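You operate a simulated robot arm through the tools that you are given. There is no shell and no other tool. Be economical: measure what you need, move in short steps, check, and stop when the job is done.

You are at the controls of a simulated two-armed robot. One attempt, no reset.

Task
Pick up the binder from the matching bench with one hand, pass it to the other hand and put it on the shelf under the build bench.

The check looks at the end state, three seconds after you hand in, the way a careful person would. Anything else that was tipped, shoved, dropped, spilled or broken makes it a failure.

Robot
Two 7-joint arms with two-finger parallel grippers on one trunk, on a base that drives. Base frame: it is fixed to the floor where the robot stands at the start and does not move with it; the origin is under the middle of the robot, x ahead of it, y to its left, z up; the surface under the hand at the start is at about z = 820. Readings come in mm, degrees, newtons and seconds.
The left shoulder is at the start at [50, 168, 1032], the right one opposite. With the tool pointing down near the work surface each hand reaches from about 200 to 660 mm from the robot's upright axis, wherever it stands, measured 20 degrees to its own side. Places, roughly: shelf under the build bench [700, 1700, 200]. Payload 1.57 kg a hand.
The TCP of each hand is the grasp point between the finger pads, 30 mm short of the fingertips. In the tool frame z runs along the fingers and y along their closing line. The gripper opens to 80 mm. The fingers are 17 mm wide and 12 mm thick; the gripper's body (40 by 82 mm) begins 80 mm behind the TCP.
Orientation is that of the tool frame in the base frame, as a unit quaternion [w, x, y, z]. With the fingers straight down and closing along the base's y, the tool's x points along the base's -x, its y along +y and its z along -z.

Tools
- The arms move only by the tool servo_tool. It takes "left_targets", "right_targets" or both (then of equal length, played together; a hand with none holds still); each is text: rows parted by semicolons, each of 7 numbers parted by spaces: the shift along the tool's x, y, z in mm, then the turn, a rotation vector about the tool's x, y, z in degrees, then the gripper command, from -1 (fully open) to 1 (shut), values between in proportion. In form: tx ty tz ax ay az gripper; .... A call has 1 to 8 rows; each row shifts and turns the commanded pose from where the row before left it, along the tool's axes as they then stand. A row lasts 0.2 s, in which the tool goes at most 50 mm and 8.6 degrees; a call with a longer step from one row to the next is refused whole, and so is a gripper value outside its range. Where a pose cannot be reached the arm comes as near as it can. A force on the tool above 40 N (or 10 N above the force at the start of the call, whichever is more), or a blocked arm, ends the call early, and 0.2 s more pass. The fingers move at their own pace (about 45 mm/s each) and stop on an object; they squeeze with about 21 N. The grip force told is the motor's: it shows also when the fingers shut on nothing. Time passes only in rows, and 0.2 s behind the last, so rows that do not move let the fingers close. It gives the time, the measured TCP pose, the force on the tool (base axes), the opening and the grip force at its end, in the units of the frame above (readings bear some noise), with the torque about the TCP (base axes, N m) and any sound that the robot's microphone picked up, and new pictures: "views" is both (left out), scene, wrist or none (wrist: the cameras of the hands that moved).
- Cameras (640 x 400 px; columns grow to the right, rows downward): "scene" is now at [130.2, -21.1, 1263.3]; the picture's right is [-0.22, -0.98, 0.00], its down [-0.36, 0.08, -0.93] and it looks along [0.91, -0.20, -0.37] (base axes); focal length 252 px, centre (320, 200). "left" rides on the left gripper at [72, 7, -122] in its tool frame; the picture's right is [-0.09, 1.00, 0.00], its down [-0.84, -0.08, -0.54] and it looks along [-0.54, -0.05, 0.84] (tool axes); focal length 238 px, centre (320, 200). "right" rides on the right gripper at [72, -7, -122] in its tool frame; the picture's right is [0.09, 1.00, 0.00], its down [-0.84, 0.08, -0.54] and it looks along [-0.54, 0.05, 0.84] (tool axes); focal length 238 px, centre (320, 200). There is no depth. A picture from a camera that has moved, and an enlarged one, comes with that camera's place and axes in the base frame and with its lens.
- slide_trunk(by): slides the trunk up (or, below 0, down) by that many mm; the arms and the scene camera ride with it, the base frame stays. It gives what a move gives, with no picture.
- base_move(legs): drives the robot by 1 to 6 legs, each [ahead, left, turn to the left] in mm, mm and degrees, along the robot's own axes; the way and the turn of a leg run together, so that a leg with both is an arc; at most 1500 mm and 180 degrees a leg. The arms and the cameras ride along, it lands a little off, and it stops where it bumps. It gives what a move gives, and a new picture of the scene camera.
- pan_tilt(pan, tilt): turns the head with the scene camera to pan (to the left, within 80 degrees either way) and tilt (down, from -29 to 69), counted from straight ahead of the robot. It gives what a move gives, and a new picture of the scene camera.
- close_up(camera, box): a new picture of the part [left, top, right, bottom] of that camera's present view, enlarged. It takes no simulated time.
- finish_job(): hands the job in; it is judged then, once.

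Work in short steps. Places have to be worked out from the pictures, the camera data and where the tool is seen: move nearer, look again, correct. Check each grasp and each placing, and mend what went wrong. You have 120 turns and 260 pictures in all, those below and enlarged ones among them. Open the grippers and draw the arms clear of the work before you hand the job in, unless the task says otherwise; then end with one line.

The tools are called by a JSON object that holds its "method" and its "body". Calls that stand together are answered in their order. servo_tool: Moves the arms, as the interface text tells. Its arguments: {"type":"object","properties":{"left_targets":{"type":"string"},"right_targets":{"type":"string"},"views":{"type":"string","enum":["both","scene","wrist","none"]}},"required":[]} The other tools are called the same way: slide_trunk (by) slides the trunk up or down; base_move (legs) drives the base; pan_tilt (pan, tilt) turns the head that bears the scene camera; close_up (camera, box) takes an enlarged picture of a part of a camera's view; finish_job () hands the job in.

At the start:

```text
time: 0.0
left_tool_pos: [468.1, 55.4, 1132.6]
left_ee_rot: [-0.001, 0.0, 1.0, 0.0]
left_ft_force: [-0.5, -0.1, 0.1]
left_moment: [0.01, 0.01, 0.01]
left_width: 80.1
left_grip_force: 0.1
right_tool_pos: [449.2, -323.9, 1152.7]
right_ee_rot: [0.0, 0.001, 1.0, 0.0]
right_ft_force: [-0.7, 0.9, 0.0]
right_moment: [0.03, -0.01, 0.0]
right_width: 80.1
right_grip_force: 0.1
trunk travel left (down, up): [-200.0, 243.0]
robot x, y, heading: [0.6, -0.7, -0.1]
head pan, tilt: [-12.6, 21.4]
```

scene: 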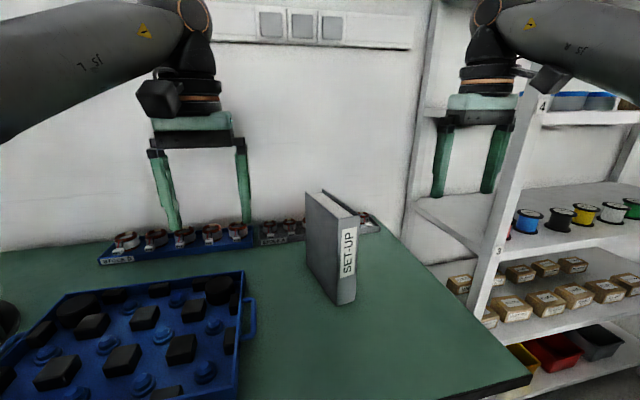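
right: 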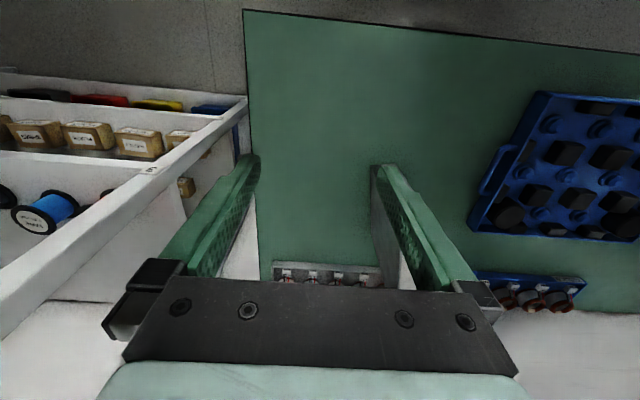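
left: 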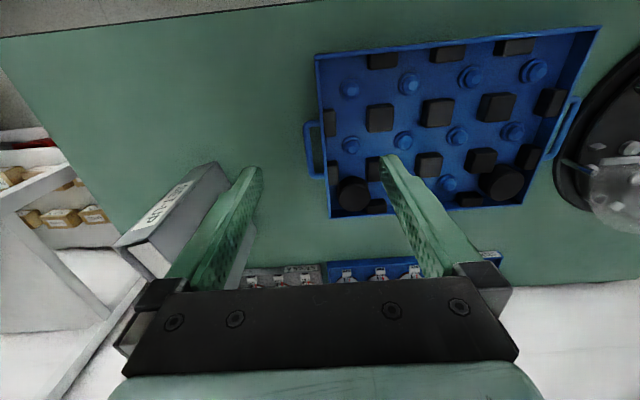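

I estimate the binder stands upright at about x 565–750, y −120…−210, roughly 50 thick and 215 high. Before grasping it I look toward the build bench on the left.

{"method": "pan_tilt", "body": {"pan": 70, "tilt": 30}}

{"method": "close_up", "body": {"camera": "scene", "box": [0, 0, 640, 400]}}

```text
time: 1.6
left_tool_pos: [467.3, 57.0, 1133.1]
left_ee_rot: [-0.001, 0.0, 1.0, 0.0]
left_ft_force: [0.2, -0.2, 0.1]
left_moment: [0.01, -0.02, -0.03]
left_width: 79.9
left_grip_force: 0.1
right_tool_pos: [449.5, -323.5, 1153.5]
right_ee_rot: [0.0, 0.0, 1.0, 0.001]
right_ft_force: [0.4, 0.5, 0.1]
right_moment: [-0.01, 0.03, -0.01]
right_width: 80.0
right_grip_force: 0.1
trunk travel left (down, up): [-200.0, 243.0]
robot x, y, heading: [0.8, 0.7, -0.0]
head pan, tilt: [70.0, 30.0]
camera scene: at [70.5, 84.2, 1249.6], right [0.94, -0.34, 0.0], down [-0.17, -0.47, -0.87], along [0.3, 0.81, -0.5], focal length 252 px, centre (320, 200)
```

scene: 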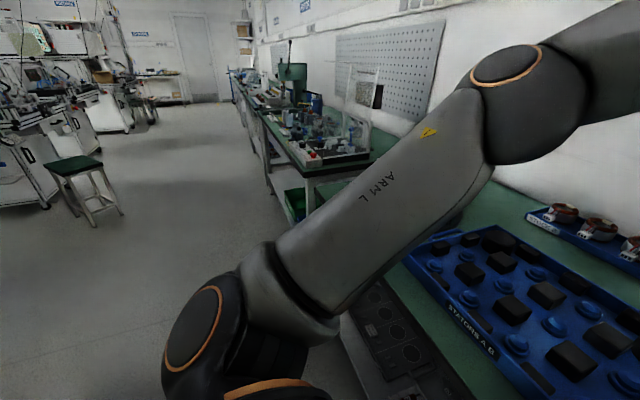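

```text
1.00 times, centred on (320, 200) of scene (not enlarged: the box is as wide or as high as the picture)
camera zoom: at [70.5, 84.2, 1249.6], right [0.94, -0.34, 0.0], down [-0.17, -0.47, -0.87], along [0.3, 0.81, -0.5], focal length 252 px, centre (320, 200)
```

zoom: 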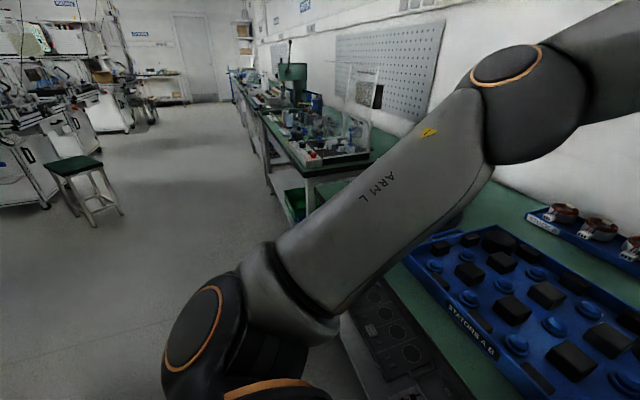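

The build bench lies along the same wall, to the left. I look down ahead to see the clearance to the bench edge and the binder from a second view.

{"method": "pan_tilt", "body": {"pan": -15, "tilt": 55}}

```text
time: 3.1
left_tool_pos: [469.2, 57.0, 1132.7]
left_ee_rot: [0.0, -0.001, 1.0, 0.0]
left_ft_force: [-1.1, 0.4, -0.2]
left_moment: [-0.02, -0.03, 0.01]
left_width: 80.0
left_grip_force: 0.0
right_tool_pos: [449.3, -322.9, 1153.4]
right_ee_rot: [0.0, 0.0, 1.0, 0.0]
right_ft_force: [0.1, 0.5, 0.3]
right_moment: [0.0, 0.02, -0.02]
right_width: 80.0
right_grip_force: 0.0
trunk travel left (down, up): [-200.0, 243.0]
robot x, y, heading: [1.5, 0.6, 0.0]
head pan, tilt: [-15.0, 55.0]
camera scene: at [109.2, -19.4, 1213.5], right [-0.26, -0.97, 0.0], down [-0.79, 0.21, -0.57], along [0.55, -0.15, -0.82], focal length 252 px, centre (320, 200)
```

scene: 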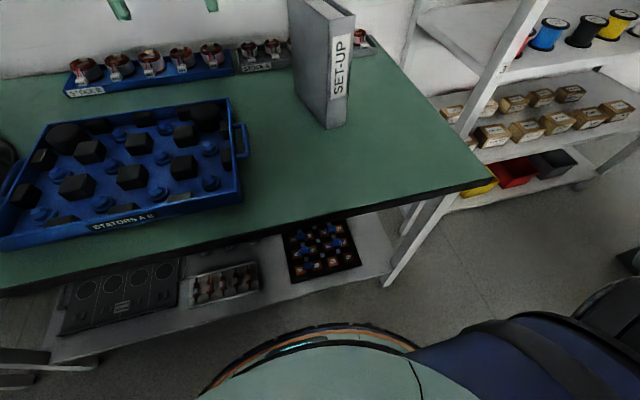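

Bench edge is at x≈326, base front ≈220, so there is room to move ahead 50 mm to bring the binder's middle within the right hand's reach. I also raise the trunk 120 mm.

{"method": "base_move", "body": {"legs": [[50, 0, 0]]}}

{"method": "slide_trunk", "body": {"by": 120}}

```text
time: 4.1
left_tool_pos: [519.3, 56.7, 1131.2]
left_ee_rot: [0.0, -0.001, 1.0, 0.0]
left_ft_force: [1.4, -0.5, -1.2]
left_moment: [0.0, 0.04, -0.02]
left_width: 80.0
left_grip_force: 0.0
right_tool_pos: [501.9, -322.3, 1151.8]
right_ee_rot: [0.0, 0.0, 1.0, 0.0]
right_ft_force: [0.0, 0.3, 0.6]
right_moment: [0.05, 0.02, 0.0]
right_width: 79.9
right_grip_force: 0.0
trunk travel left (down, up): [-200.0, 243.0]
robot x, y, heading: [51.4, 0.8, 0.1]
head pan, tilt: [-15.0, 55.0]
camera scene: at [160.5, -19.3, 1213.4], right [-0.26, -0.97, 0.0], down [-0.79, 0.21, -0.57], along [0.55, -0.15, -0.82], focal length 252 px, centre (320, 200)
```

scene: 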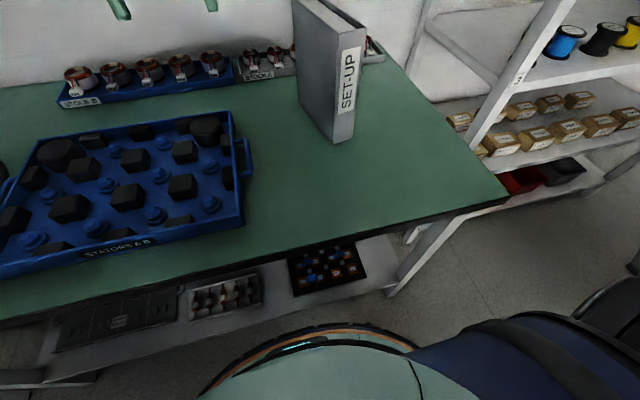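

```text
time: 5.6
left_tool_pos: [518.6, 56.2, 1252.5]
left_ee_rot: [0.0, -0.001, 1.0, 0.0]
left_ft_force: [0.0, 0.5, -0.4]
left_moment: [-0.04, 0.01, 0.0]
left_width: 80.1
left_grip_force: 0.1
right_tool_pos: [500.9, -322.0, 1273.4]
right_ee_rot: [0.0, 0.0, 1.0, 0.0]
right_ft_force: [-0.1, -0.1, 0.0]
right_moment: [0.01, -0.02, 0.0]
right_width: 80.0
right_grip_force: 0.0
trunk travel left (down, up): [-320.0, 123.0]
robot x, y, heading: [51.5, -0.2, 0.4]
head pan, tilt: [-15.0, 55.0]
```

Moving the right hand above the binder's middle (about 662, −166) and turning its closing line 12.5° to match the binder.

{"method": "servo_tool", "body": {"right_targets": "-32 31 16 0 0 0 -1; -32 31 16 0 0 0 -1; -32 31 16 0 0 0 -1; -32 31 16 0 0 0 -1; -33 32 16 0 0 0 -1; 0 0 0 0 0 -6.25 -1; 0 0 0 0 0 -6.25 -1; 0 0 0 0 0 0 -1"}}

{"method": "pan_tilt", "body": {"pan": -15, "tilt": 35}}

```text
time: 7.4
left_tool_pos: [517.8, 56.1, 1252.5]
left_ee_rot: [0.0, -0.002, 1.0, 0.0]
left_ft_force: [-1.2, 0.0, 1.0]
left_moment: [-0.03, 0.02, -0.01]
left_width: 79.8
left_grip_force: 0.1
right_tool_pos: [614.8, -180.9, 1193.9]
right_ee_rot: [0.002, -0.109, 0.994, 0.001]
right_ft_force: [-0.2, 0.6, 0.2]
right_moment: [-0.01, -0.01, 0.04]
right_width: 80.2
right_grip_force: 0.0
right hand out of reach, approached as far as the arm can: row 4, 5, 7
trunk travel left (down, up): [-320.0, 123.0]
robot x, y, heading: [50.8, -3.2, -0.1]
head pan, tilt: [-15.0, 55.0]
camera scene: at [159.9, -19.1, 1333.5], right [-0.26, -0.97, 0.0], down [-0.79, 0.21, -0.57], along [0.55, -0.15, -0.82], focal length 252 px, centre (320, 200)
camera right: at [545.7, -201.2, 1316.5], right [-0.31, 0.95, 0.0], down [0.8, 0.26, 0.54], along [0.52, 0.17, -0.84], focal length 238 px, centre (320, 200)
```

scene: 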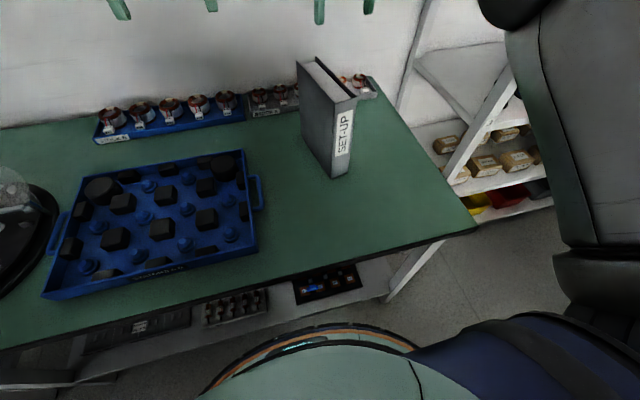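
right: 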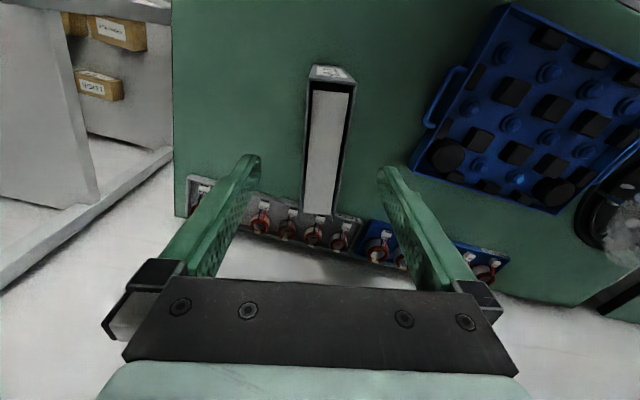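

```text
time: 8.2
left_tool_pos: [519.0, 56.4, 1253.1]
left_ee_rot: [0.001, -0.001, 1.0, 0.0]
left_ft_force: [0.8, -0.2, 0.4]
left_moment: [0.01, -0.01, -0.04]
left_width: 80.0
left_grip_force: 0.0
right_tool_pos: [613.3, -180.4, 1195.2]
right_ee_rot: [0.001, -0.108, 0.994, 0.0]
right_ft_force: [0.7, -0.5, 0.4]
right_moment: [-0.01, -0.04, 0.01]
right_width: 79.8
right_grip_force: 0.2
trunk travel left (down, up): [-320.0, 123.0]
robot x, y, heading: [47.2, -1.8, 0.2]
head pan, tilt: [-15.0, 35.0]
camera scene: at [175.3, -23.4, 1361.7], right [-0.26, -0.97, 0.0], down [-0.55, 0.15, -0.82], along [0.79, -0.21, -0.57], focal length 252 px, centre (320, 200)
```

scene: 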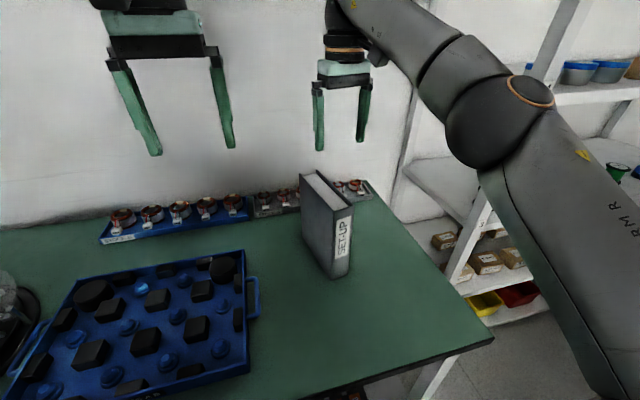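

The wrist camera places the binder top at centre (658, −157), heading ≈13.5°, 49 thick, 174 deep. The hand is limited by reach because of its height, so I raise the trunk 90 more, then come down and forward.

{"method": "slide_trunk", "body": {"by": 90}}

{"method": "servo_tool", "body": {"right_targets": "0 0 45 0 0 0 -1; 0 0 45 0 0 0 -1; 0 0 45 0 0 0 -1; 0 0 45 0 0 -1 -1; 0 0 0 0 0 0 -1; 0 0 0 0 0 0 -1", "views": "both"}}

```text
time: 9.5
left_tool_pos: [519.1, 57.2, 1342.1]
left_ee_rot: [0.0, -0.001, 1.0, 0.0]
left_ft_force: [0.1, 0.0, 0.2]
left_moment: [-0.02, 0.03, 0.02]
left_width: 80.0
left_grip_force: 0.1
right_tool_pos: [615.0, -180.3, 1285.3]
right_ee_rot: [0.002, -0.108, 0.994, 0.0]
right_ft_force: [-1.0, 0.3, 0.1]
right_moment: [0.0, -0.01, -0.01]
right_width: 80.3
right_grip_force: 0.1
trunk travel left (down, up): [-410.0, 33.0]
robot x, y, heading: [53.5, -2.2, 0.5]
head pan, tilt: [-15.0, 35.0]
```

```text
time: 10.9
left_tool_pos: [519.3, 57.3, 1341.4]
left_ee_rot: [0.0, -0.001, 1.0, 0.0]
left_ft_force: [-0.5, 0.0, 0.1]
left_moment: [0.01, 0.01, 0.04]
left_width: 80.0
left_grip_force: 0.1
right_tool_pos: [615.7, -179.4, 1104.5]
right_ee_rot: [0.001, -0.117, 0.993, 0.0]
right_ft_force: [1.1, 0.6, -0.5]
right_moment: [0.0, 0.02, -0.02]
right_width: 80.3
right_grip_force: 0.0
trunk travel left (down, up): [-410.0, 33.0]
robot x, y, heading: [50.4, -1.8, -0.0]
head pan, tilt: [-15.0, 35.0]
camera scene: at [175.5, -23.5, 1451.7], right [-0.26, -0.97, 0.0], down [-0.55, 0.15, -0.82], along [0.79, -0.21, -0.57], focal length 252 px, centre (320, 200)
camera right: at [547.4, -202.3, 1226.7], right [-0.32, 0.95, 0.0], down [0.79, 0.27, 0.55], along [0.52, 0.17, -0.84], focal length 238 px, centre (320, 200)
```

scene: 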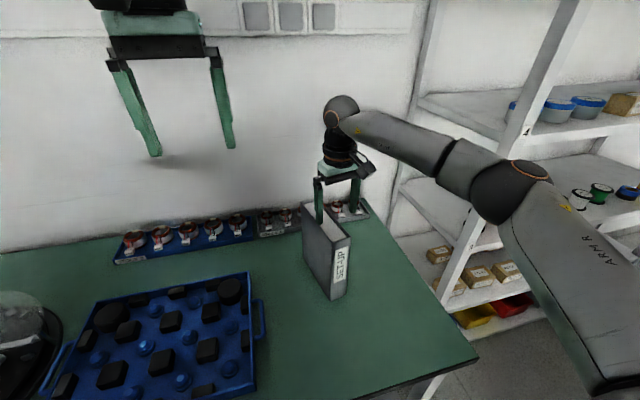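
right: 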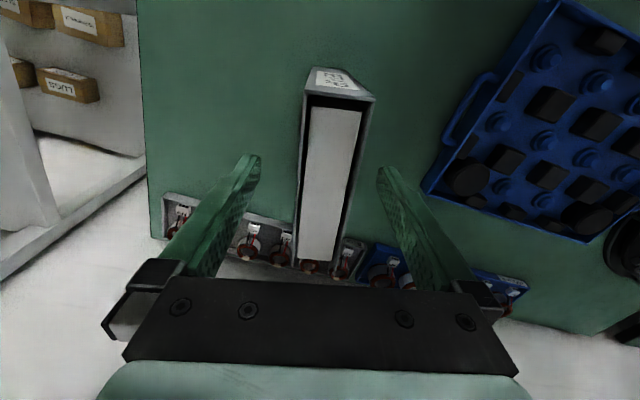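

The binder centre remains (658, −159); I shift the hand onto it before descending.

{"method": "servo_tool", "body": {"right_targets": "-23 5 5 0 0 0 -1; -23 5 5 0 0 0 -1; 0 0 0 0 0 0 -1"}}

```text
time: 11.7
left_tool_pos: [518.7, 55.8, 1342.6]
left_ee_rot: [0.0, 0.0, 1.0, 0.0]
left_ft_force: [0.3, -0.6, 0.5]
left_moment: [0.04, 0.0, -0.01]
left_width: 80.0
left_grip_force: 0.2
right_tool_pos: [657.9, -159.3, 1095.1]
right_ee_rot: [0.002, -0.118, 0.993, 0.0]
right_ft_force: [0.7, 0.6, 0.3]
right_moment: [0.0, 0.02, 0.03]
right_width: 80.2
right_grip_force: 0.0
trunk travel left (down, up): [-410.0, 33.0]
robot x, y, heading: [50.0, -3.0, -0.0]
head pan, tilt: [-15.0, 35.0]
camera scene: at [175.2, -23.9, 1451.8], right [-0.26, -0.97, 0.0], down [-0.55, 0.15, -0.82], along [0.79, -0.21, -0.57], focal length 252 px, centre (320, 200)
camera right: at [590.0, -181.7, 1217.2], right [-0.32, 0.95, 0.0], down [0.79, 0.27, 0.55], along [0.52, 0.17, -0.84], focal length 238 px, centre (320, 200)
```

scene: 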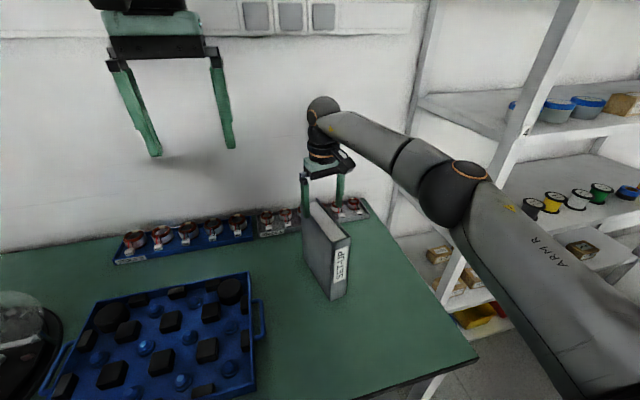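
right: 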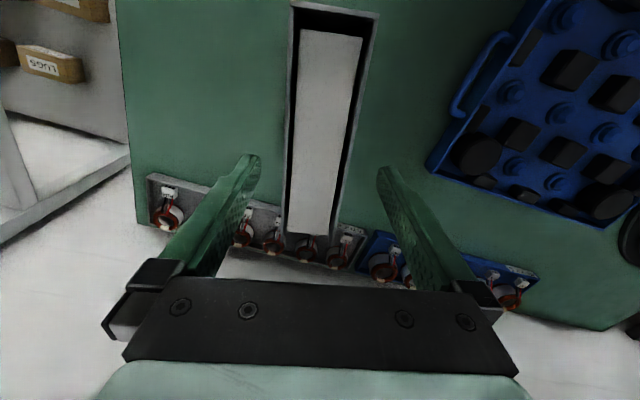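

The fingers straddle the binder, centred. I descend 90 mm and close.

{"method": "servo_tool", "body": {"right_targets": "0 0 30 0 0 0 -1; 0 0 30 0 0 0 -1; 0 0 30 0 0 0 -1; 0 0 0 0 0 0 -1"}}

```text
time: 12.7
left_tool_pos: [518.5, 56.4, 1342.8]
left_ee_rot: [0.0, -0.001, 1.0, 0.001]
left_ft_force: [-1.0, 0.5, 0.1]
left_moment: [0.0, 0.01, 0.04]
left_width: 80.0
left_grip_force: 0.1
right_tool_pos: [656.8, -159.8, 1002.5]
right_ee_rot: [0.001, -0.117, 0.993, 0.0]
right_ft_force: [-0.5, 0.0, -0.3]
right_moment: [-0.01, 0.02, -0.01]
right_width: 79.9
right_grip_force: 0.0
trunk travel left (down, up): [-410.0, 33.0]
robot x, y, heading: [50.1, 0.4, 0.0]
head pan, tilt: [-15.0, 35.0]
camera scene: at [175.1, -23.3, 1451.8], right [-0.26, -0.97, 0.0], down [-0.55, 0.15, -0.82], along [0.79, -0.21, -0.57], focal length 252 px, centre (320, 200)
camera right: at [588.6, -181.8, 1125.2], right [-0.32, 0.95, 0.0], down [0.79, 0.27, 0.55], along [0.52, 0.17, -0.84], focal length 238 px, centre (320, 200)
```

scene: 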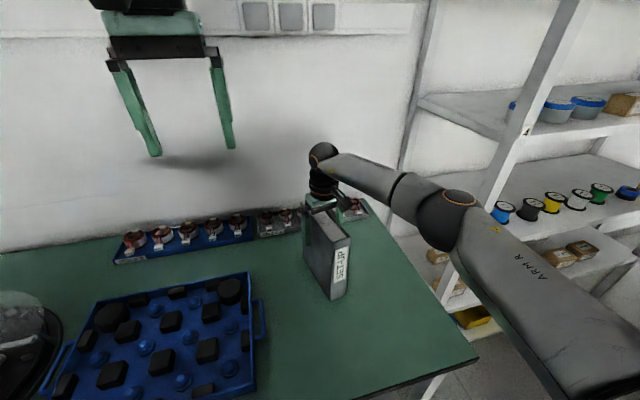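
right: 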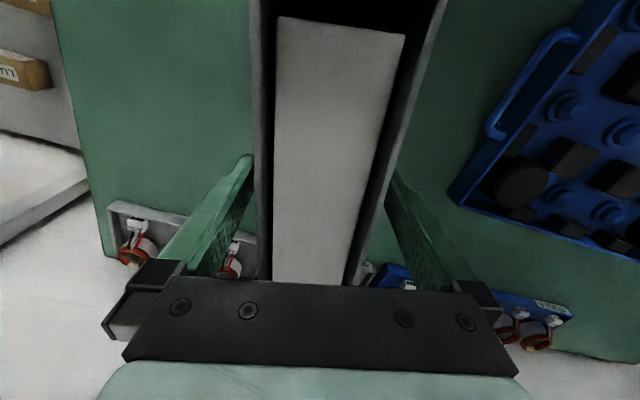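

Well straddled; closing the right gripper.

{"method": "servo_tool", "body": {"right_targets": "0 0 0 0 0 0 1; 0 0 0 0 0 0 1; 0 0 0 0 0 0 1; 0 0 0 0 0 0 1", "views": "wrist"}}

```text
time: 13.7
left_tool_pos: [518.8, 55.5, 1344.5]
left_ee_rot: [0.0, -0.001, 1.0, 0.0]
left_ft_force: [-0.1, 0.3, -0.7]
left_moment: [0.02, -0.01, -0.01]
left_width: 80.0
left_grip_force: 0.1
right_tool_pos: [656.3, -160.8, 1003.9]
right_ee_rot: [0.002, -0.117, 0.993, 0.0]
right_ft_force: [-0.2, -2.7, 0.2]
right_moment: [-0.17, -0.26, -0.05]
right_width: 52.2
right_grip_force: 20.9
trunk travel left (down, up): [-410.0, 33.0]
robot x, y, heading: [48.5, 1.1, -0.1]
head pan, tilt: [-15.0, 35.0]
camera right: at [588.8, -182.3, 1125.2], right [-0.32, 0.95, 0.0], down [0.79, 0.27, 0.55], along [0.52, 0.17, -0.84], focal length 238 px, centre (320, 200)
```

right: 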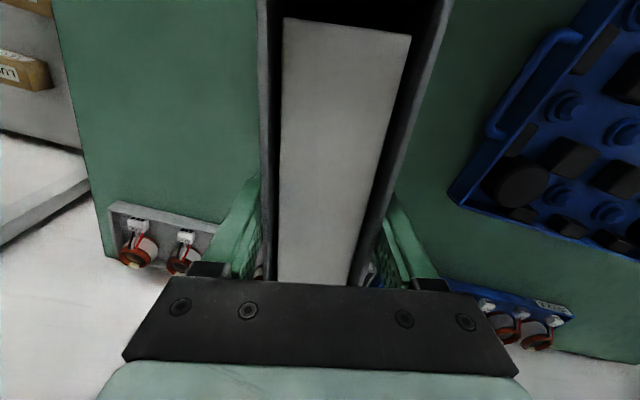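

Gripped at 52 mm, 21 N. I lift 90 mm and check the weight.

{"method": "servo_tool", "body": {"right_targets": "0 0 -15 0 0 0 1; 0 0 -25 0 0 0 1; 0 0 -25 0 0 0 1; 0 0 -25 0 0 0 1; 0 0 0 0 0 0 1"}}

```text
time: 14.9
left_tool_pos: [519.5, 55.9, 1342.3]
left_ee_rot: [0.0, 0.0, 1.0, 0.0]
left_ft_force: [0.7, -0.5, 0.1]
left_moment: [-0.01, 0.0, 0.01]
left_width: 80.1
left_grip_force: 0.1
right_tool_pos: [656.9, -159.4, 1094.3]
right_ee_rot: [0.002, -0.118, 0.993, 0.0]
right_ft_force: [0.5, -0.3, -5.9]
right_moment: [0.02, 0.03, -0.01]
right_width: 52.4
right_grip_force: 20.7
trunk travel left (down, up): [-410.0, 33.0]
robot x, y, heading: [51.0, 2.0, 0.3]
head pan, tilt: [-15.0, 35.0]
camera scene: at [176.3, -23.7, 1451.6], right [-0.26, -0.97, 0.0], down [-0.55, 0.15, -0.82], along [0.79, -0.21, -0.57], focal length 252 px, centre (320, 200)
camera right: at [589.1, -182.2, 1216.7], right [-0.32, 0.95, 0.0], down [0.79, 0.27, 0.54], along [0.52, 0.17, -0.84], focal length 238 px, centre (320, 200)
```

scene: 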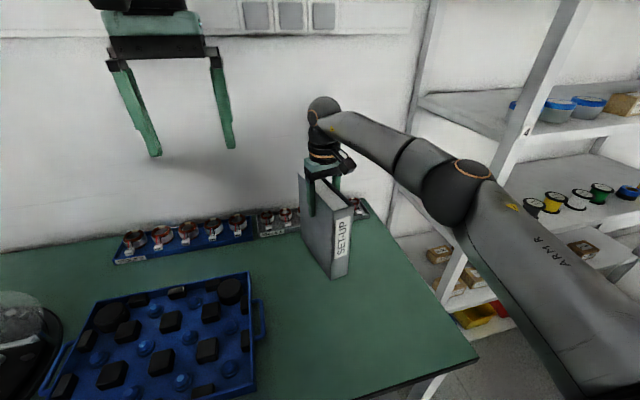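
right: 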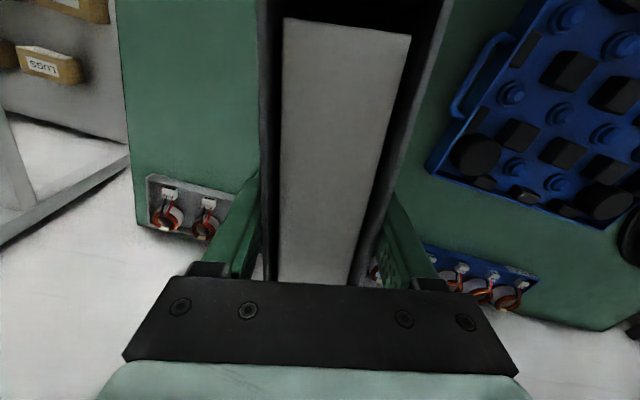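

Lifted cleanly; weight ≈6 N with almost no moment. I bring the binder nearer to the centre (right TCP ≈ 625, −95) and turn it square ahead for the handover.

{"method": "servo_tool", "body": {"right_targets": "4 17 0 0 0 0 1; 4 18 0 0 0 0 1; 4 18 0 0 0 0 1; 4 17 0 0 0 0 1; 0 0 0 0 0 4.5 1; 0 0 0 0 0 4.5 1; 0 0 0 0 0 4.5 1; 0 0 0 0 0 0 1"}}

```text
time: 16.7
left_tool_pos: [520.5, 56.9, 1342.5]
left_ee_rot: [0.0, -0.001, 1.0, 0.001]
left_ft_force: [0.9, -0.5, 0.3]
left_moment: [0.01, 0.01, -0.01]
left_width: 80.0
left_grip_force: 0.1
right_tool_pos: [625.9, -95.2, 1095.5]
right_ee_rot: [0.001, 0.0, 1.0, -0.001]
right_ft_force: [0.4, -0.9, -7.1]
right_moment: [0.0, 0.03, 0.01]
right_width: 52.2
right_grip_force: 20.8
trunk travel left (down, up): [-410.0, 33.0]
robot x, y, heading: [53.2, 2.1, -0.1]
head pan, tilt: [-15.0, 35.0]
camera scene: at [176.0, -23.5, 1451.7], right [-0.26, -0.97, 0.0], down [-0.55, 0.15, -0.82], along [0.79, -0.21, -0.57], focal length 252 px, centre (320, 200)
camera right: at [553.6, -100.5, 1216.9], right [-0.09, 1.0, 0.0], down [0.84, 0.08, 0.54], along [0.54, 0.05, -0.84], focal length 238 px, centre (320, 200)
```

scene: 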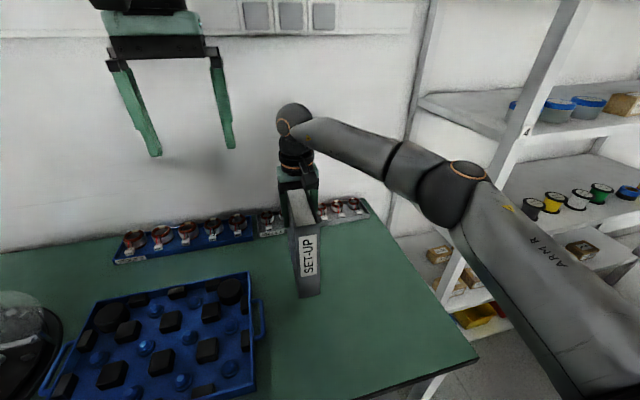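
right: 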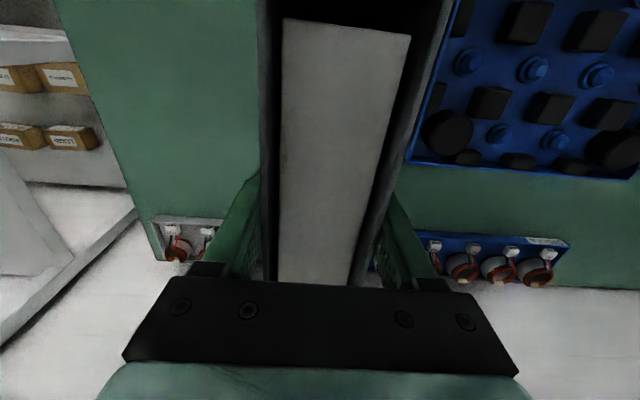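

Binder now is at x 539–713, y −95±26, z 910–1120. I pitch the left hand forward (30° below horizontal) where it is, well clear of the right.

{"method": "servo_tool", "body": {"left_targets": "0 0 0 0 -8.57 0 -1; 0 0 0 0 -8.57 0 -1; 0 0 0 0 -8.57 0 -1; 0 0 0 0 -8.57 0 -1; 0 0 0 0 -8.57 0 -1; 0 0 0 0 -8.57 0 -1; 0 0 0 0 -8.58 0 -1; 0 0 0 0 0 0 -1", "views": "scene"}}

{"method": "servo_tool", "body": {"left_targets": "42 0 13 0 0 0 -1; 43 0 13 0 0 0 -1; 43 0 13 0 0 0 -1; 43 0 13 0 0 0 -1; 43 0 13 0 0 0 -1; 43 0 14 0 0 0 -1; 0 0 0 0 0 0 -1"}}

```text
time: 18.5
left_tool_pos: [518.6, 57.2, 1341.9]
left_ee_rot: [0.501, -0.002, 0.865, 0.0]
left_ft_force: [-0.3, 0.3, -0.7]
left_moment: [0.01, 0.0, -0.03]
left_width: 80.3
left_grip_force: 0.1
right_tool_pos: [624.7, -95.7, 1095.4]
right_ee_rot: [0.001, 0.001, 1.0, -0.001]
right_ft_force: [-0.5, -0.8, -6.2]
right_moment: [0.03, 0.04, -0.04]
right_width: 52.2
right_grip_force: 21.3
trunk travel left (down, up): [-410.0, 33.0]
robot x, y, heading: [47.6, 0.4, 0.5]
head pan, tilt: [-15.0, 35.0]
camera scene: at [176.0, -23.6, 1451.7], right [-0.26, -0.97, 0.0], down [-0.55, 0.15, -0.82], along [0.79, -0.21, -0.57], focal length 252 px, centre (320, 200)
```

scene: 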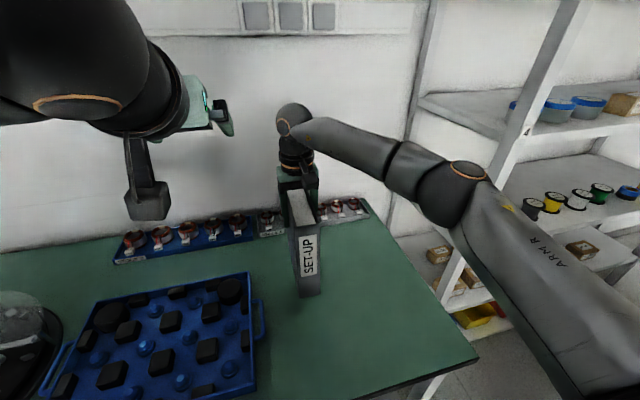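

```text
time: 20.1
left_tool_pos: [459.3, 56.6, 1077.7]
left_ee_rot: [0.5, -0.001, 0.866, 0.0]
left_ft_force: [-1.1, 0.0, -0.1]
left_moment: [-0.03, 0.0, 0.02]
left_width: 80.1
left_grip_force: 0.1
right_tool_pos: [625.5, -95.5, 1095.7]
right_ee_rot: [0.003, 0.0, 1.0, 0.0]
right_ft_force: [0.4, 0.4, -6.0]
right_moment: [0.0, 0.0, -0.04]
right_width: 52.1
right_grip_force: 22.0
trunk travel left (down, up): [-410.0, 33.0]
robot x, y, heading: [48.0, 0.3, -0.2]
head pan, tilt: [-15.0, 35.0]
camera scene: at [175.8, -23.4, 1451.7], right [-0.26, -0.97, 0.0], down [-0.55, 0.15, -0.82], along [0.79, -0.21, -0.57], focal length 252 px, centre (320, 200)
camera left: at [316.5, 62.9, 1076.8], right [0.04, 1.0, 0.08], down [-0.05, -0.08, 1.0], along [1.0, -0.05, 0.05], focal length 238 px, centre (320, 200)
```

scene: 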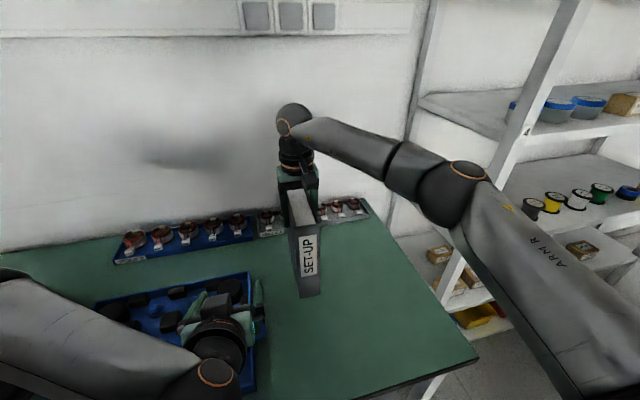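
left: 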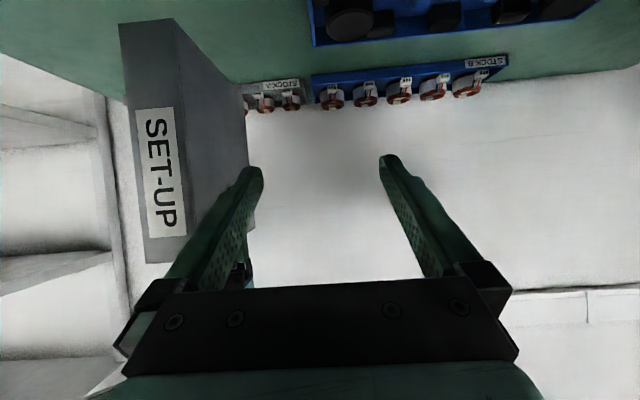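

Left camera confirms the spine at y −122…−69, bottom z ≈ 910. I bring the left hand sideways in front of the spine.

{"method": "servo_tool", "body": {"left_targets": "-3 -38 5 0 0 0 -1; -3 -38 5 0 0 0 -1; -3 -38 5 0 0 0 -1; -3 -38 5 0 0 0 -1; 0 0 0 0 0 0 -1"}}

```text
time: 21.3
left_tool_pos: [483.5, -96.2, 1080.3]
left_ee_rot: [0.5, -0.002, 0.866, 0.001]
left_ft_force: [0.1, 0.7, -0.4]
left_moment: [-0.02, -0.02, -0.03]
left_width: 79.7
left_grip_force: 0.0
right_tool_pos: [626.3, -95.6, 1096.6]
right_ee_rot: [0.001, 0.0, 1.0, 0.0]
right_ft_force: [0.5, 0.2, -5.7]
right_moment: [0.01, -0.03, -0.01]
right_width: 52.1
right_grip_force: 21.0
trunk travel left (down, up): [-410.0, 33.0]
robot x, y, heading: [48.9, -0.4, 0.3]
head pan, tilt: [-15.0, 35.0]
camera scene: at [176.0, -23.1, 1451.7], right [-0.26, -0.97, 0.0], down [-0.55, 0.15, -0.82], along [0.79, -0.21, -0.57], focal length 252 px, centre (320, 200)
camera left: at [341.4, -90.2, 1078.5], right [0.04, 1.0, 0.08], down [-0.05, -0.08, 1.0], along [1.0, -0.05, 0.05], focal length 238 px, centre (320, 200)
```

scene: 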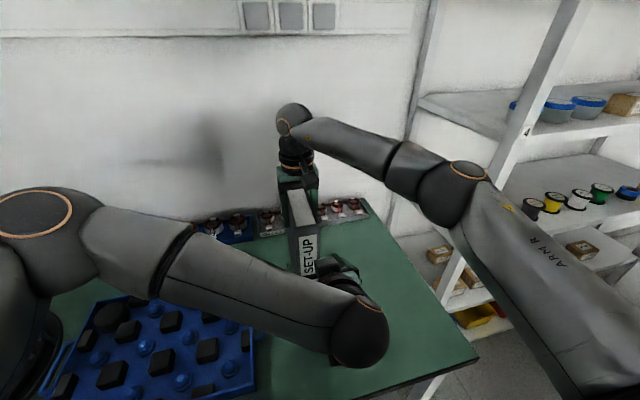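
left: 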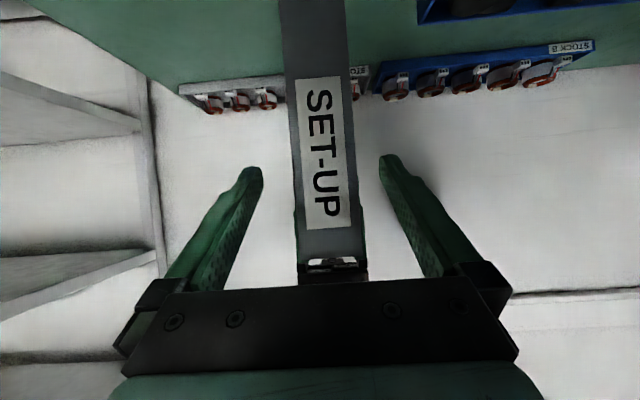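

The spine sits centred between the left fingers. I advance 135 mm along the tool axis.

{"method": "servo_tool", "body": {"left_targets": "0 0 27 0 0 0 -1; 0 0 27 0 0 0 -1; 0 0 27 0 0 0 -1; 0 0 27 0 0 0 -1; 0 0 27 0 0 0 -1; 0 0 0 0 0 0 -1"}}

```text
time: 22.7
left_tool_pos: [598.0, -97.6, 1011.8]
left_ee_rot: [0.498, 0.002, 0.867, -0.001]
left_ft_force: [-20.6, -0.1, -0.8]
left_moment: [0.06, -1.52, 0.0]
left_width: 79.9
left_grip_force: 0.1
right_tool_pos: [625.7, -95.4, 1095.9]
right_ee_rot: [0.003, 0.001, 1.0, 0.001]
right_ft_force: [18.8, -0.4, -6.0]
right_moment: [-0.02, -0.04, 0.03]
right_width: 51.8
right_grip_force: 20.6
trunk travel left (down, up): [-410.0, 33.0]
robot x, y, heading: [46.5, -1.5, 0.1]
head pan, tilt: [-15.0, 35.0]
camera scene: at [175.7, -23.3, 1451.7], right [-0.26, -0.97, 0.0], down [-0.55, 0.15, -0.82], along [0.79, -0.21, -0.57], focal length 252 px, centre (320, 200)
camera left: at [456.1, -91.1, 1010.6], right [0.05, 1.0, 0.08], down [-0.05, -0.08, 1.0], along [1.0, -0.05, 0.04], focal length 238 px, centre (320, 200)
```

scene: 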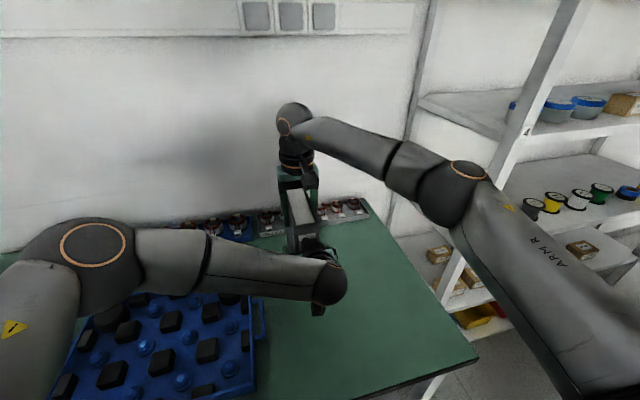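
left: 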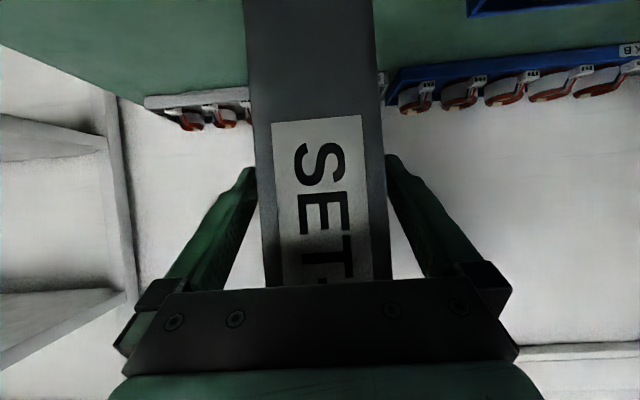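

The palm is touching the spine (≈20 N); I back off 7 mm, then close the left gripper.

{"method": "servo_tool", "body": {"left_targets": "0 0 -7 0 0 0 -1; 0 0 0 0 0 0 -1", "views": "none"}}

{"method": "servo_tool", "body": {"left_targets": "0 0 0 0 0 0 1; 0 0 0 0 0 0 1; 0 0 0 0 0 0 1; 0 0 0 0 0 0 1", "views": "both"}}

```text
time: 23.3
left_tool_pos: [596.1, -93.9, 1018.2]
left_ee_rot: [0.502, -0.004, 0.865, 0.002]
left_ft_force: [-1.0, 0.0, 0.0]
left_moment: [-0.02, 0.02, 0.03]
left_width: 80.1
left_grip_force: 0.1
right_tool_pos: [624.7, -93.9, 1093.3]
right_ee_rot: [-0.001, -0.001, 1.0, 0.001]
right_ft_force: [-0.5, 0.4, -6.8]
right_moment: [0.0, 0.1, -0.02]
right_width: 51.7
right_grip_force: 20.9
trunk travel left (down, up): [-410.0, 33.0]
robot x, y, heading: [50.9, -1.4, 0.1]
head pan, tilt: [-15.0, 35.0]
```

```text
time: 24.3
left_tool_pos: [594.2, -95.4, 1016.9]
left_ee_rot: [0.501, -0.002, 0.865, 0.001]
left_ft_force: [3.3, 4.0, 3.0]
left_moment: [-0.28, 0.13, -0.51]
left_width: 51.9
left_grip_force: 21.8
right_tool_pos: [625.3, -95.0, 1094.3]
right_ee_rot: [0.0, 0.001, 1.0, 0.0]
right_ft_force: [-2.7, -2.9, -8.7]
right_moment: [0.07, 0.14, 0.66]
right_width: 51.7
right_grip_force: 21.3
trunk travel left (down, up): [-410.0, 33.0]
robot x, y, heading: [52.6, -1.6, 0.2]
head pan, tilt: [-15.0, 35.0]
camera scene: at [176.0, -23.5, 1451.7], right [-0.26, -0.97, 0.0], down [-0.55, 0.15, -0.82], along [0.79, -0.21, -0.57], focal length 252 px, centre (320, 200)
camera left: at [452.5, -89.8, 1015.3], right [0.04, 1.0, 0.08], down [-0.05, -0.08, 1.0], along [1.0, -0.05, 0.05], focal length 238 px, centre (320, 200)
```

scene: 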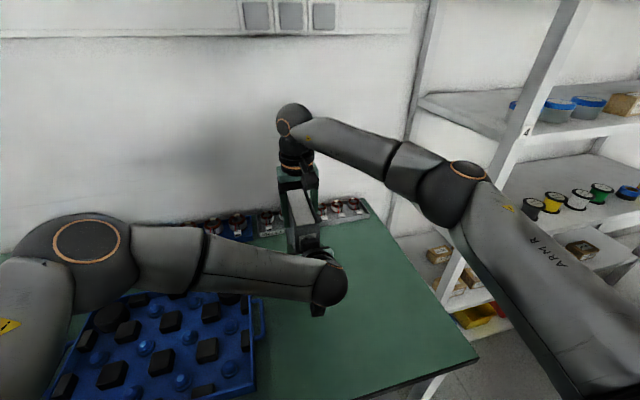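
left: 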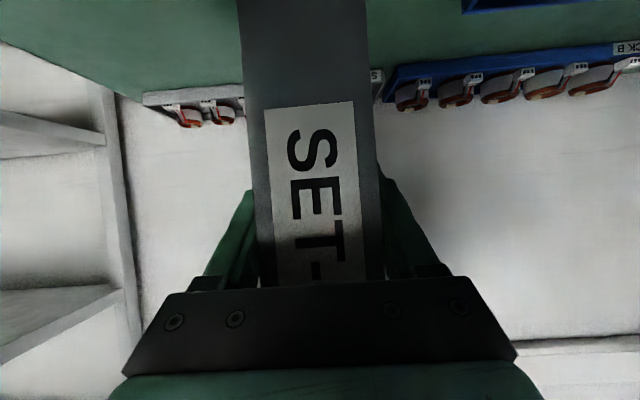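

Both hands hold it (left 52 mm, 22 N). I open the right hand and raise it off the top.

{"method": "servo_tool", "body": {"right_targets": "0 0 0 0 0 0 -0.3; 0 0 0 0 0 0 -1; 0 0 0 0 0 0 -1; 0 0 0 0 0 0 -1"}}

```text
time: 25.3
left_tool_pos: [594.0, -95.9, 1016.5]
left_ee_rot: [0.5, -0.001, 0.866, 0.001]
left_ft_force: [0.3, -0.4, -0.3]
left_moment: [-0.01, 0.28, 0.0]
left_width: 52.0
left_grip_force: 21.2
right_tool_pos: [624.7, -94.1, 1096.9]
right_ee_rot: [0.002, 0.0, 1.0, 0.0]
right_ft_force: [-1.1, -0.4, -0.2]
right_moment: [0.01, 0.04, -0.01]
right_width: 80.0
right_grip_force: 0.1
trunk travel left (down, up): [-410.0, 33.0]
robot x, y, heading: [52.3, -2.7, 0.1]
head pan, tilt: [-15.0, 35.0]
camera scene: at [176.0, -23.5, 1451.7], right [-0.26, -0.97, 0.0], down [-0.55, 0.15, -0.82], along [0.79, -0.21, -0.57], focal length 252 px, centre (320, 200)
camera right: at [553.6, -100.5, 1217.1], right [-0.09, 1.0, 0.0], down [0.84, 0.08, 0.54], along [0.54, 0.05, -0.84], focal length 238 px, centre (320, 200)
```

scene: 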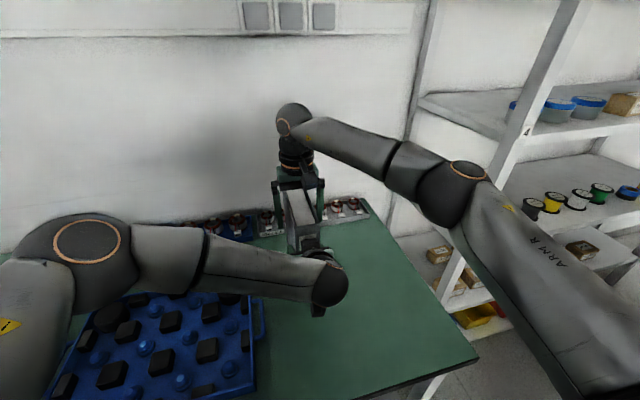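
right: 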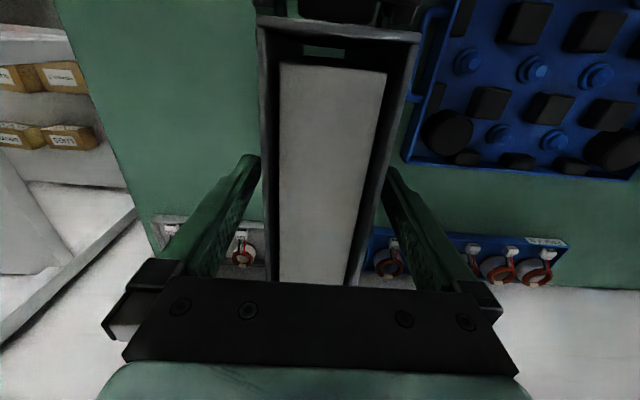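

The binder's top seems to have tilted a little. I raise the right hand straight up out of the way and inspect.

{"method": "servo_tool", "body": {"right_targets": "0 0 -25 0 0 0 -1; 0 0 -30 0 0 0 -1; 0 0 -30 0 0 0 -1; 0 0 -30 0 0 0 -1; 0 0 0 0 0 0 -1"}}

{"method": "close_up", "body": {"camera": "scene", "box": [220, 140, 400, 340]}}

```text
time: 26.5
left_tool_pos: [595.0, -94.9, 1016.3]
left_ee_rot: [0.5, -0.001, 0.866, 0.0]
left_ft_force: [0.6, 0.7, 0.3]
left_moment: [0.0, 0.29, -0.03]
left_width: 52.0
left_grip_force: 21.2
right_tool_pos: [625.9, -96.2, 1209.0]
right_ee_rot: [0.001, 0.0, 1.0, 0.0]
right_ft_force: [-0.2, 1.0, 0.7]
right_moment: [0.01, -0.02, 0.0]
right_width: 80.1
right_grip_force: 0.1
trunk travel left (down, up): [-410.0, 33.0]
robot x, y, heading: [50.4, 0.6, 0.1]
head pan, tilt: [-15.0, 35.0]
camera scene: at [176.2, -23.8, 1451.6], right [-0.26, -0.97, 0.0], down [-0.55, 0.15, -0.82], along [0.79, -0.21, -0.57], focal length 252 px, centre (320, 200)
camera right: at [554.0, -101.9, 1331.5], right [-0.09, 1.0, 0.0], down [0.84, 0.08, 0.54], along [0.54, 0.05, -0.84], focal length 238 px, centre (320, 200)
```

scene: 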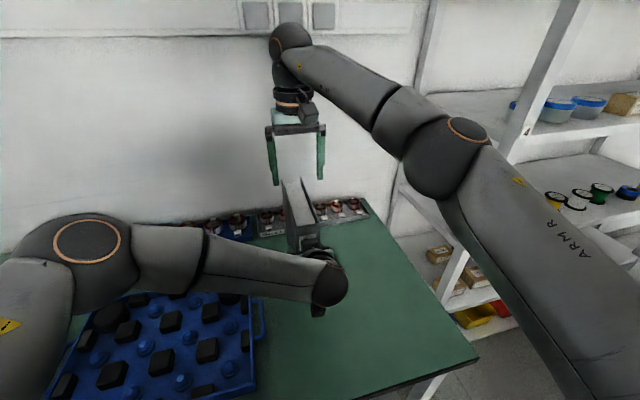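
right: 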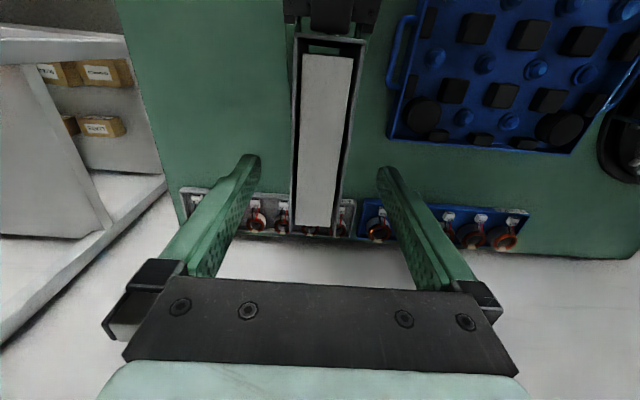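

```text
2.00 times, centred on (310, 240) of scene
camera zoom: at [176.2, -23.8, 1451.6], right [-0.26, -0.97, 0.0], down [-0.55, 0.15, -0.82], along [0.79, -0.21, -0.57], focal length 505 px, centre (340, 120)
```

zoom: 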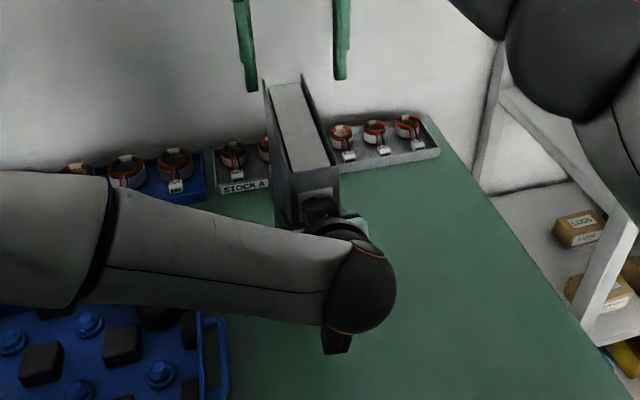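

Top edge measures level (z≈1120 front and back), so the binder is held well. I raise it 50 mm with the left hand and pull the right hand back/in before driving.

{"method": "servo_tool", "body": {"left_targets": "-11 0 -6 0 0 0 1; -16 0 -9 0 0 0 1; -16 0 -10 0 0 0 1; 0 0 0 0 0 0 1; 0 0 0 0 0 0 1; 0 0 0 0 0 0 1", "right_targets": "20 -30 0 0 0 0 -1; 30 -35 0 0 0 0 -1; 30 -35 0 0 0 0 -1; 30 -35 0 0 0 0 -1; 30 -35 0 0 0 0 -1; 0 0 0 0 0 0 -1", "views": "scene"}}

```text
time: 27.9
left_tool_pos: [594.6, -94.9, 1064.9]
left_ee_rot: [0.499, -0.001, 0.867, 0.0]
left_ft_force: [0.1, 0.5, -5.7]
left_moment: [0.04, 0.27, -0.02]
left_width: 51.7
left_grip_force: 21.3
right_tool_pos: [486.7, -264.2, 1209.0]
right_ee_rot: [0.001, 0.0, 1.0, -0.001]
right_ft_force: [-1.3, -0.5, -0.2]
right_moment: [-0.01, 0.0, 0.01]
right_width: 79.9
right_grip_force: 0.0
trunk travel left (down, up): [-410.0, 33.0]
robot x, y, heading: [51.3, 1.2, -0.0]
head pan, tilt: [-15.0, 35.0]
camera scene: at [176.6, -22.9, 1451.6], right [-0.26, -0.97, 0.0], down [-0.56, 0.15, -0.82], along [0.79, -0.21, -0.57], focal length 252 px, centre (320, 200)
```

scene: 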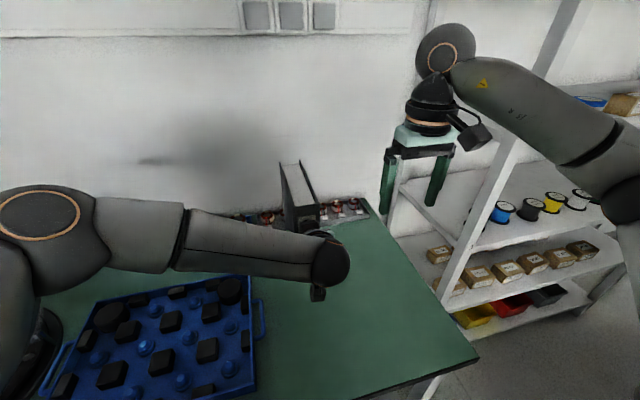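

The left hand now carries the weight (5.7 N). I back away from the bench 550 mm and look left down the aisle.

{"method": "base_move", "body": {"legs": [[-300, 0, 0], [-250, 0, 0]]}}

{"method": "pan_tilt", "body": {"pan": 60, "tilt": 30}}

```text
time: 31.4
left_tool_pos: [38.8, -96.9, 1066.0]
left_ee_rot: [0.5, 0.002, 0.866, -0.001]
left_ft_force: [0.8, -0.1, -6.1]
left_moment: [-0.03, 0.31, 0.04]
left_width: 52.0
left_grip_force: 21.3
right_tool_pos: [-70.2, -264.9, 1208.0]
right_ee_rot: [0.001, 0.004, 1.0, 0.0]
right_ft_force: [-0.9, 0.0, -0.2]
right_moment: [0.02, 0.0, 0.0]
right_width: 80.1
right_grip_force: 0.0
trunk travel left (down, up): [-410.0, 33.0]
robot x, y, heading: [-501.5, 1.9, -0.3]
head pan, tilt: [-15.0, 35.0]
camera scene: at [-378.8, -22.7, 1451.8], right [-0.26, -0.96, 0.0], down [-0.55, 0.15, -0.82], along [0.79, -0.22, -0.57], focal length 252 px, centre (320, 200)
```

scene: 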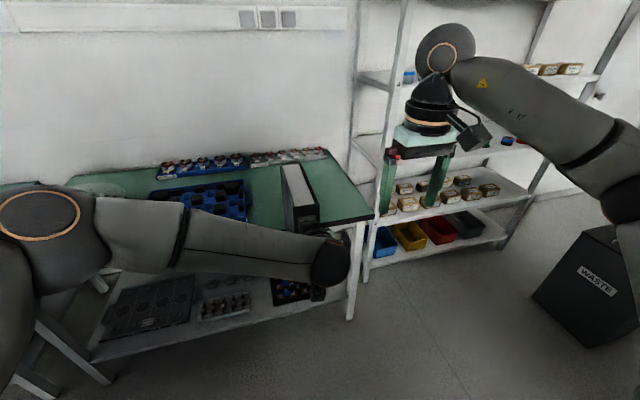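

```text
time: 32.8
left_tool_pos: [40.1, -96.4, 1066.4]
left_ee_rot: [0.5, 0.001, 0.866, 0.0]
left_ft_force: [-0.2, 0.8, -6.4]
left_moment: [0.02, 0.28, -0.02]
left_width: 52.0
left_grip_force: 21.3
right_tool_pos: [-70.3, -264.7, 1208.2]
right_ee_rot: [0.002, 0.004, 1.0, 0.0]
right_ft_force: [-0.3, -0.5, 0.9]
right_moment: [-0.02, -0.02, 0.02]
right_width: 80.1
right_grip_force: 0.1
trunk travel left (down, up): [-410.0, 33.0]
robot x, y, heading: [-505.4, 3.9, 0.1]
head pan, tilt: [60.0, 30.0]
camera scene: at [-417.4, 78.6, 1459.5], right [0.86, -0.5, 0.0], down [-0.25, -0.43, -0.87], along [0.44, 0.75, -0.5], focal length 252 px, centre (320, 200)
```

scene: 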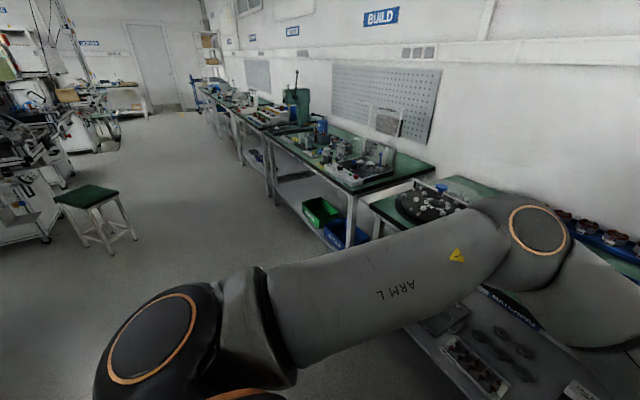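

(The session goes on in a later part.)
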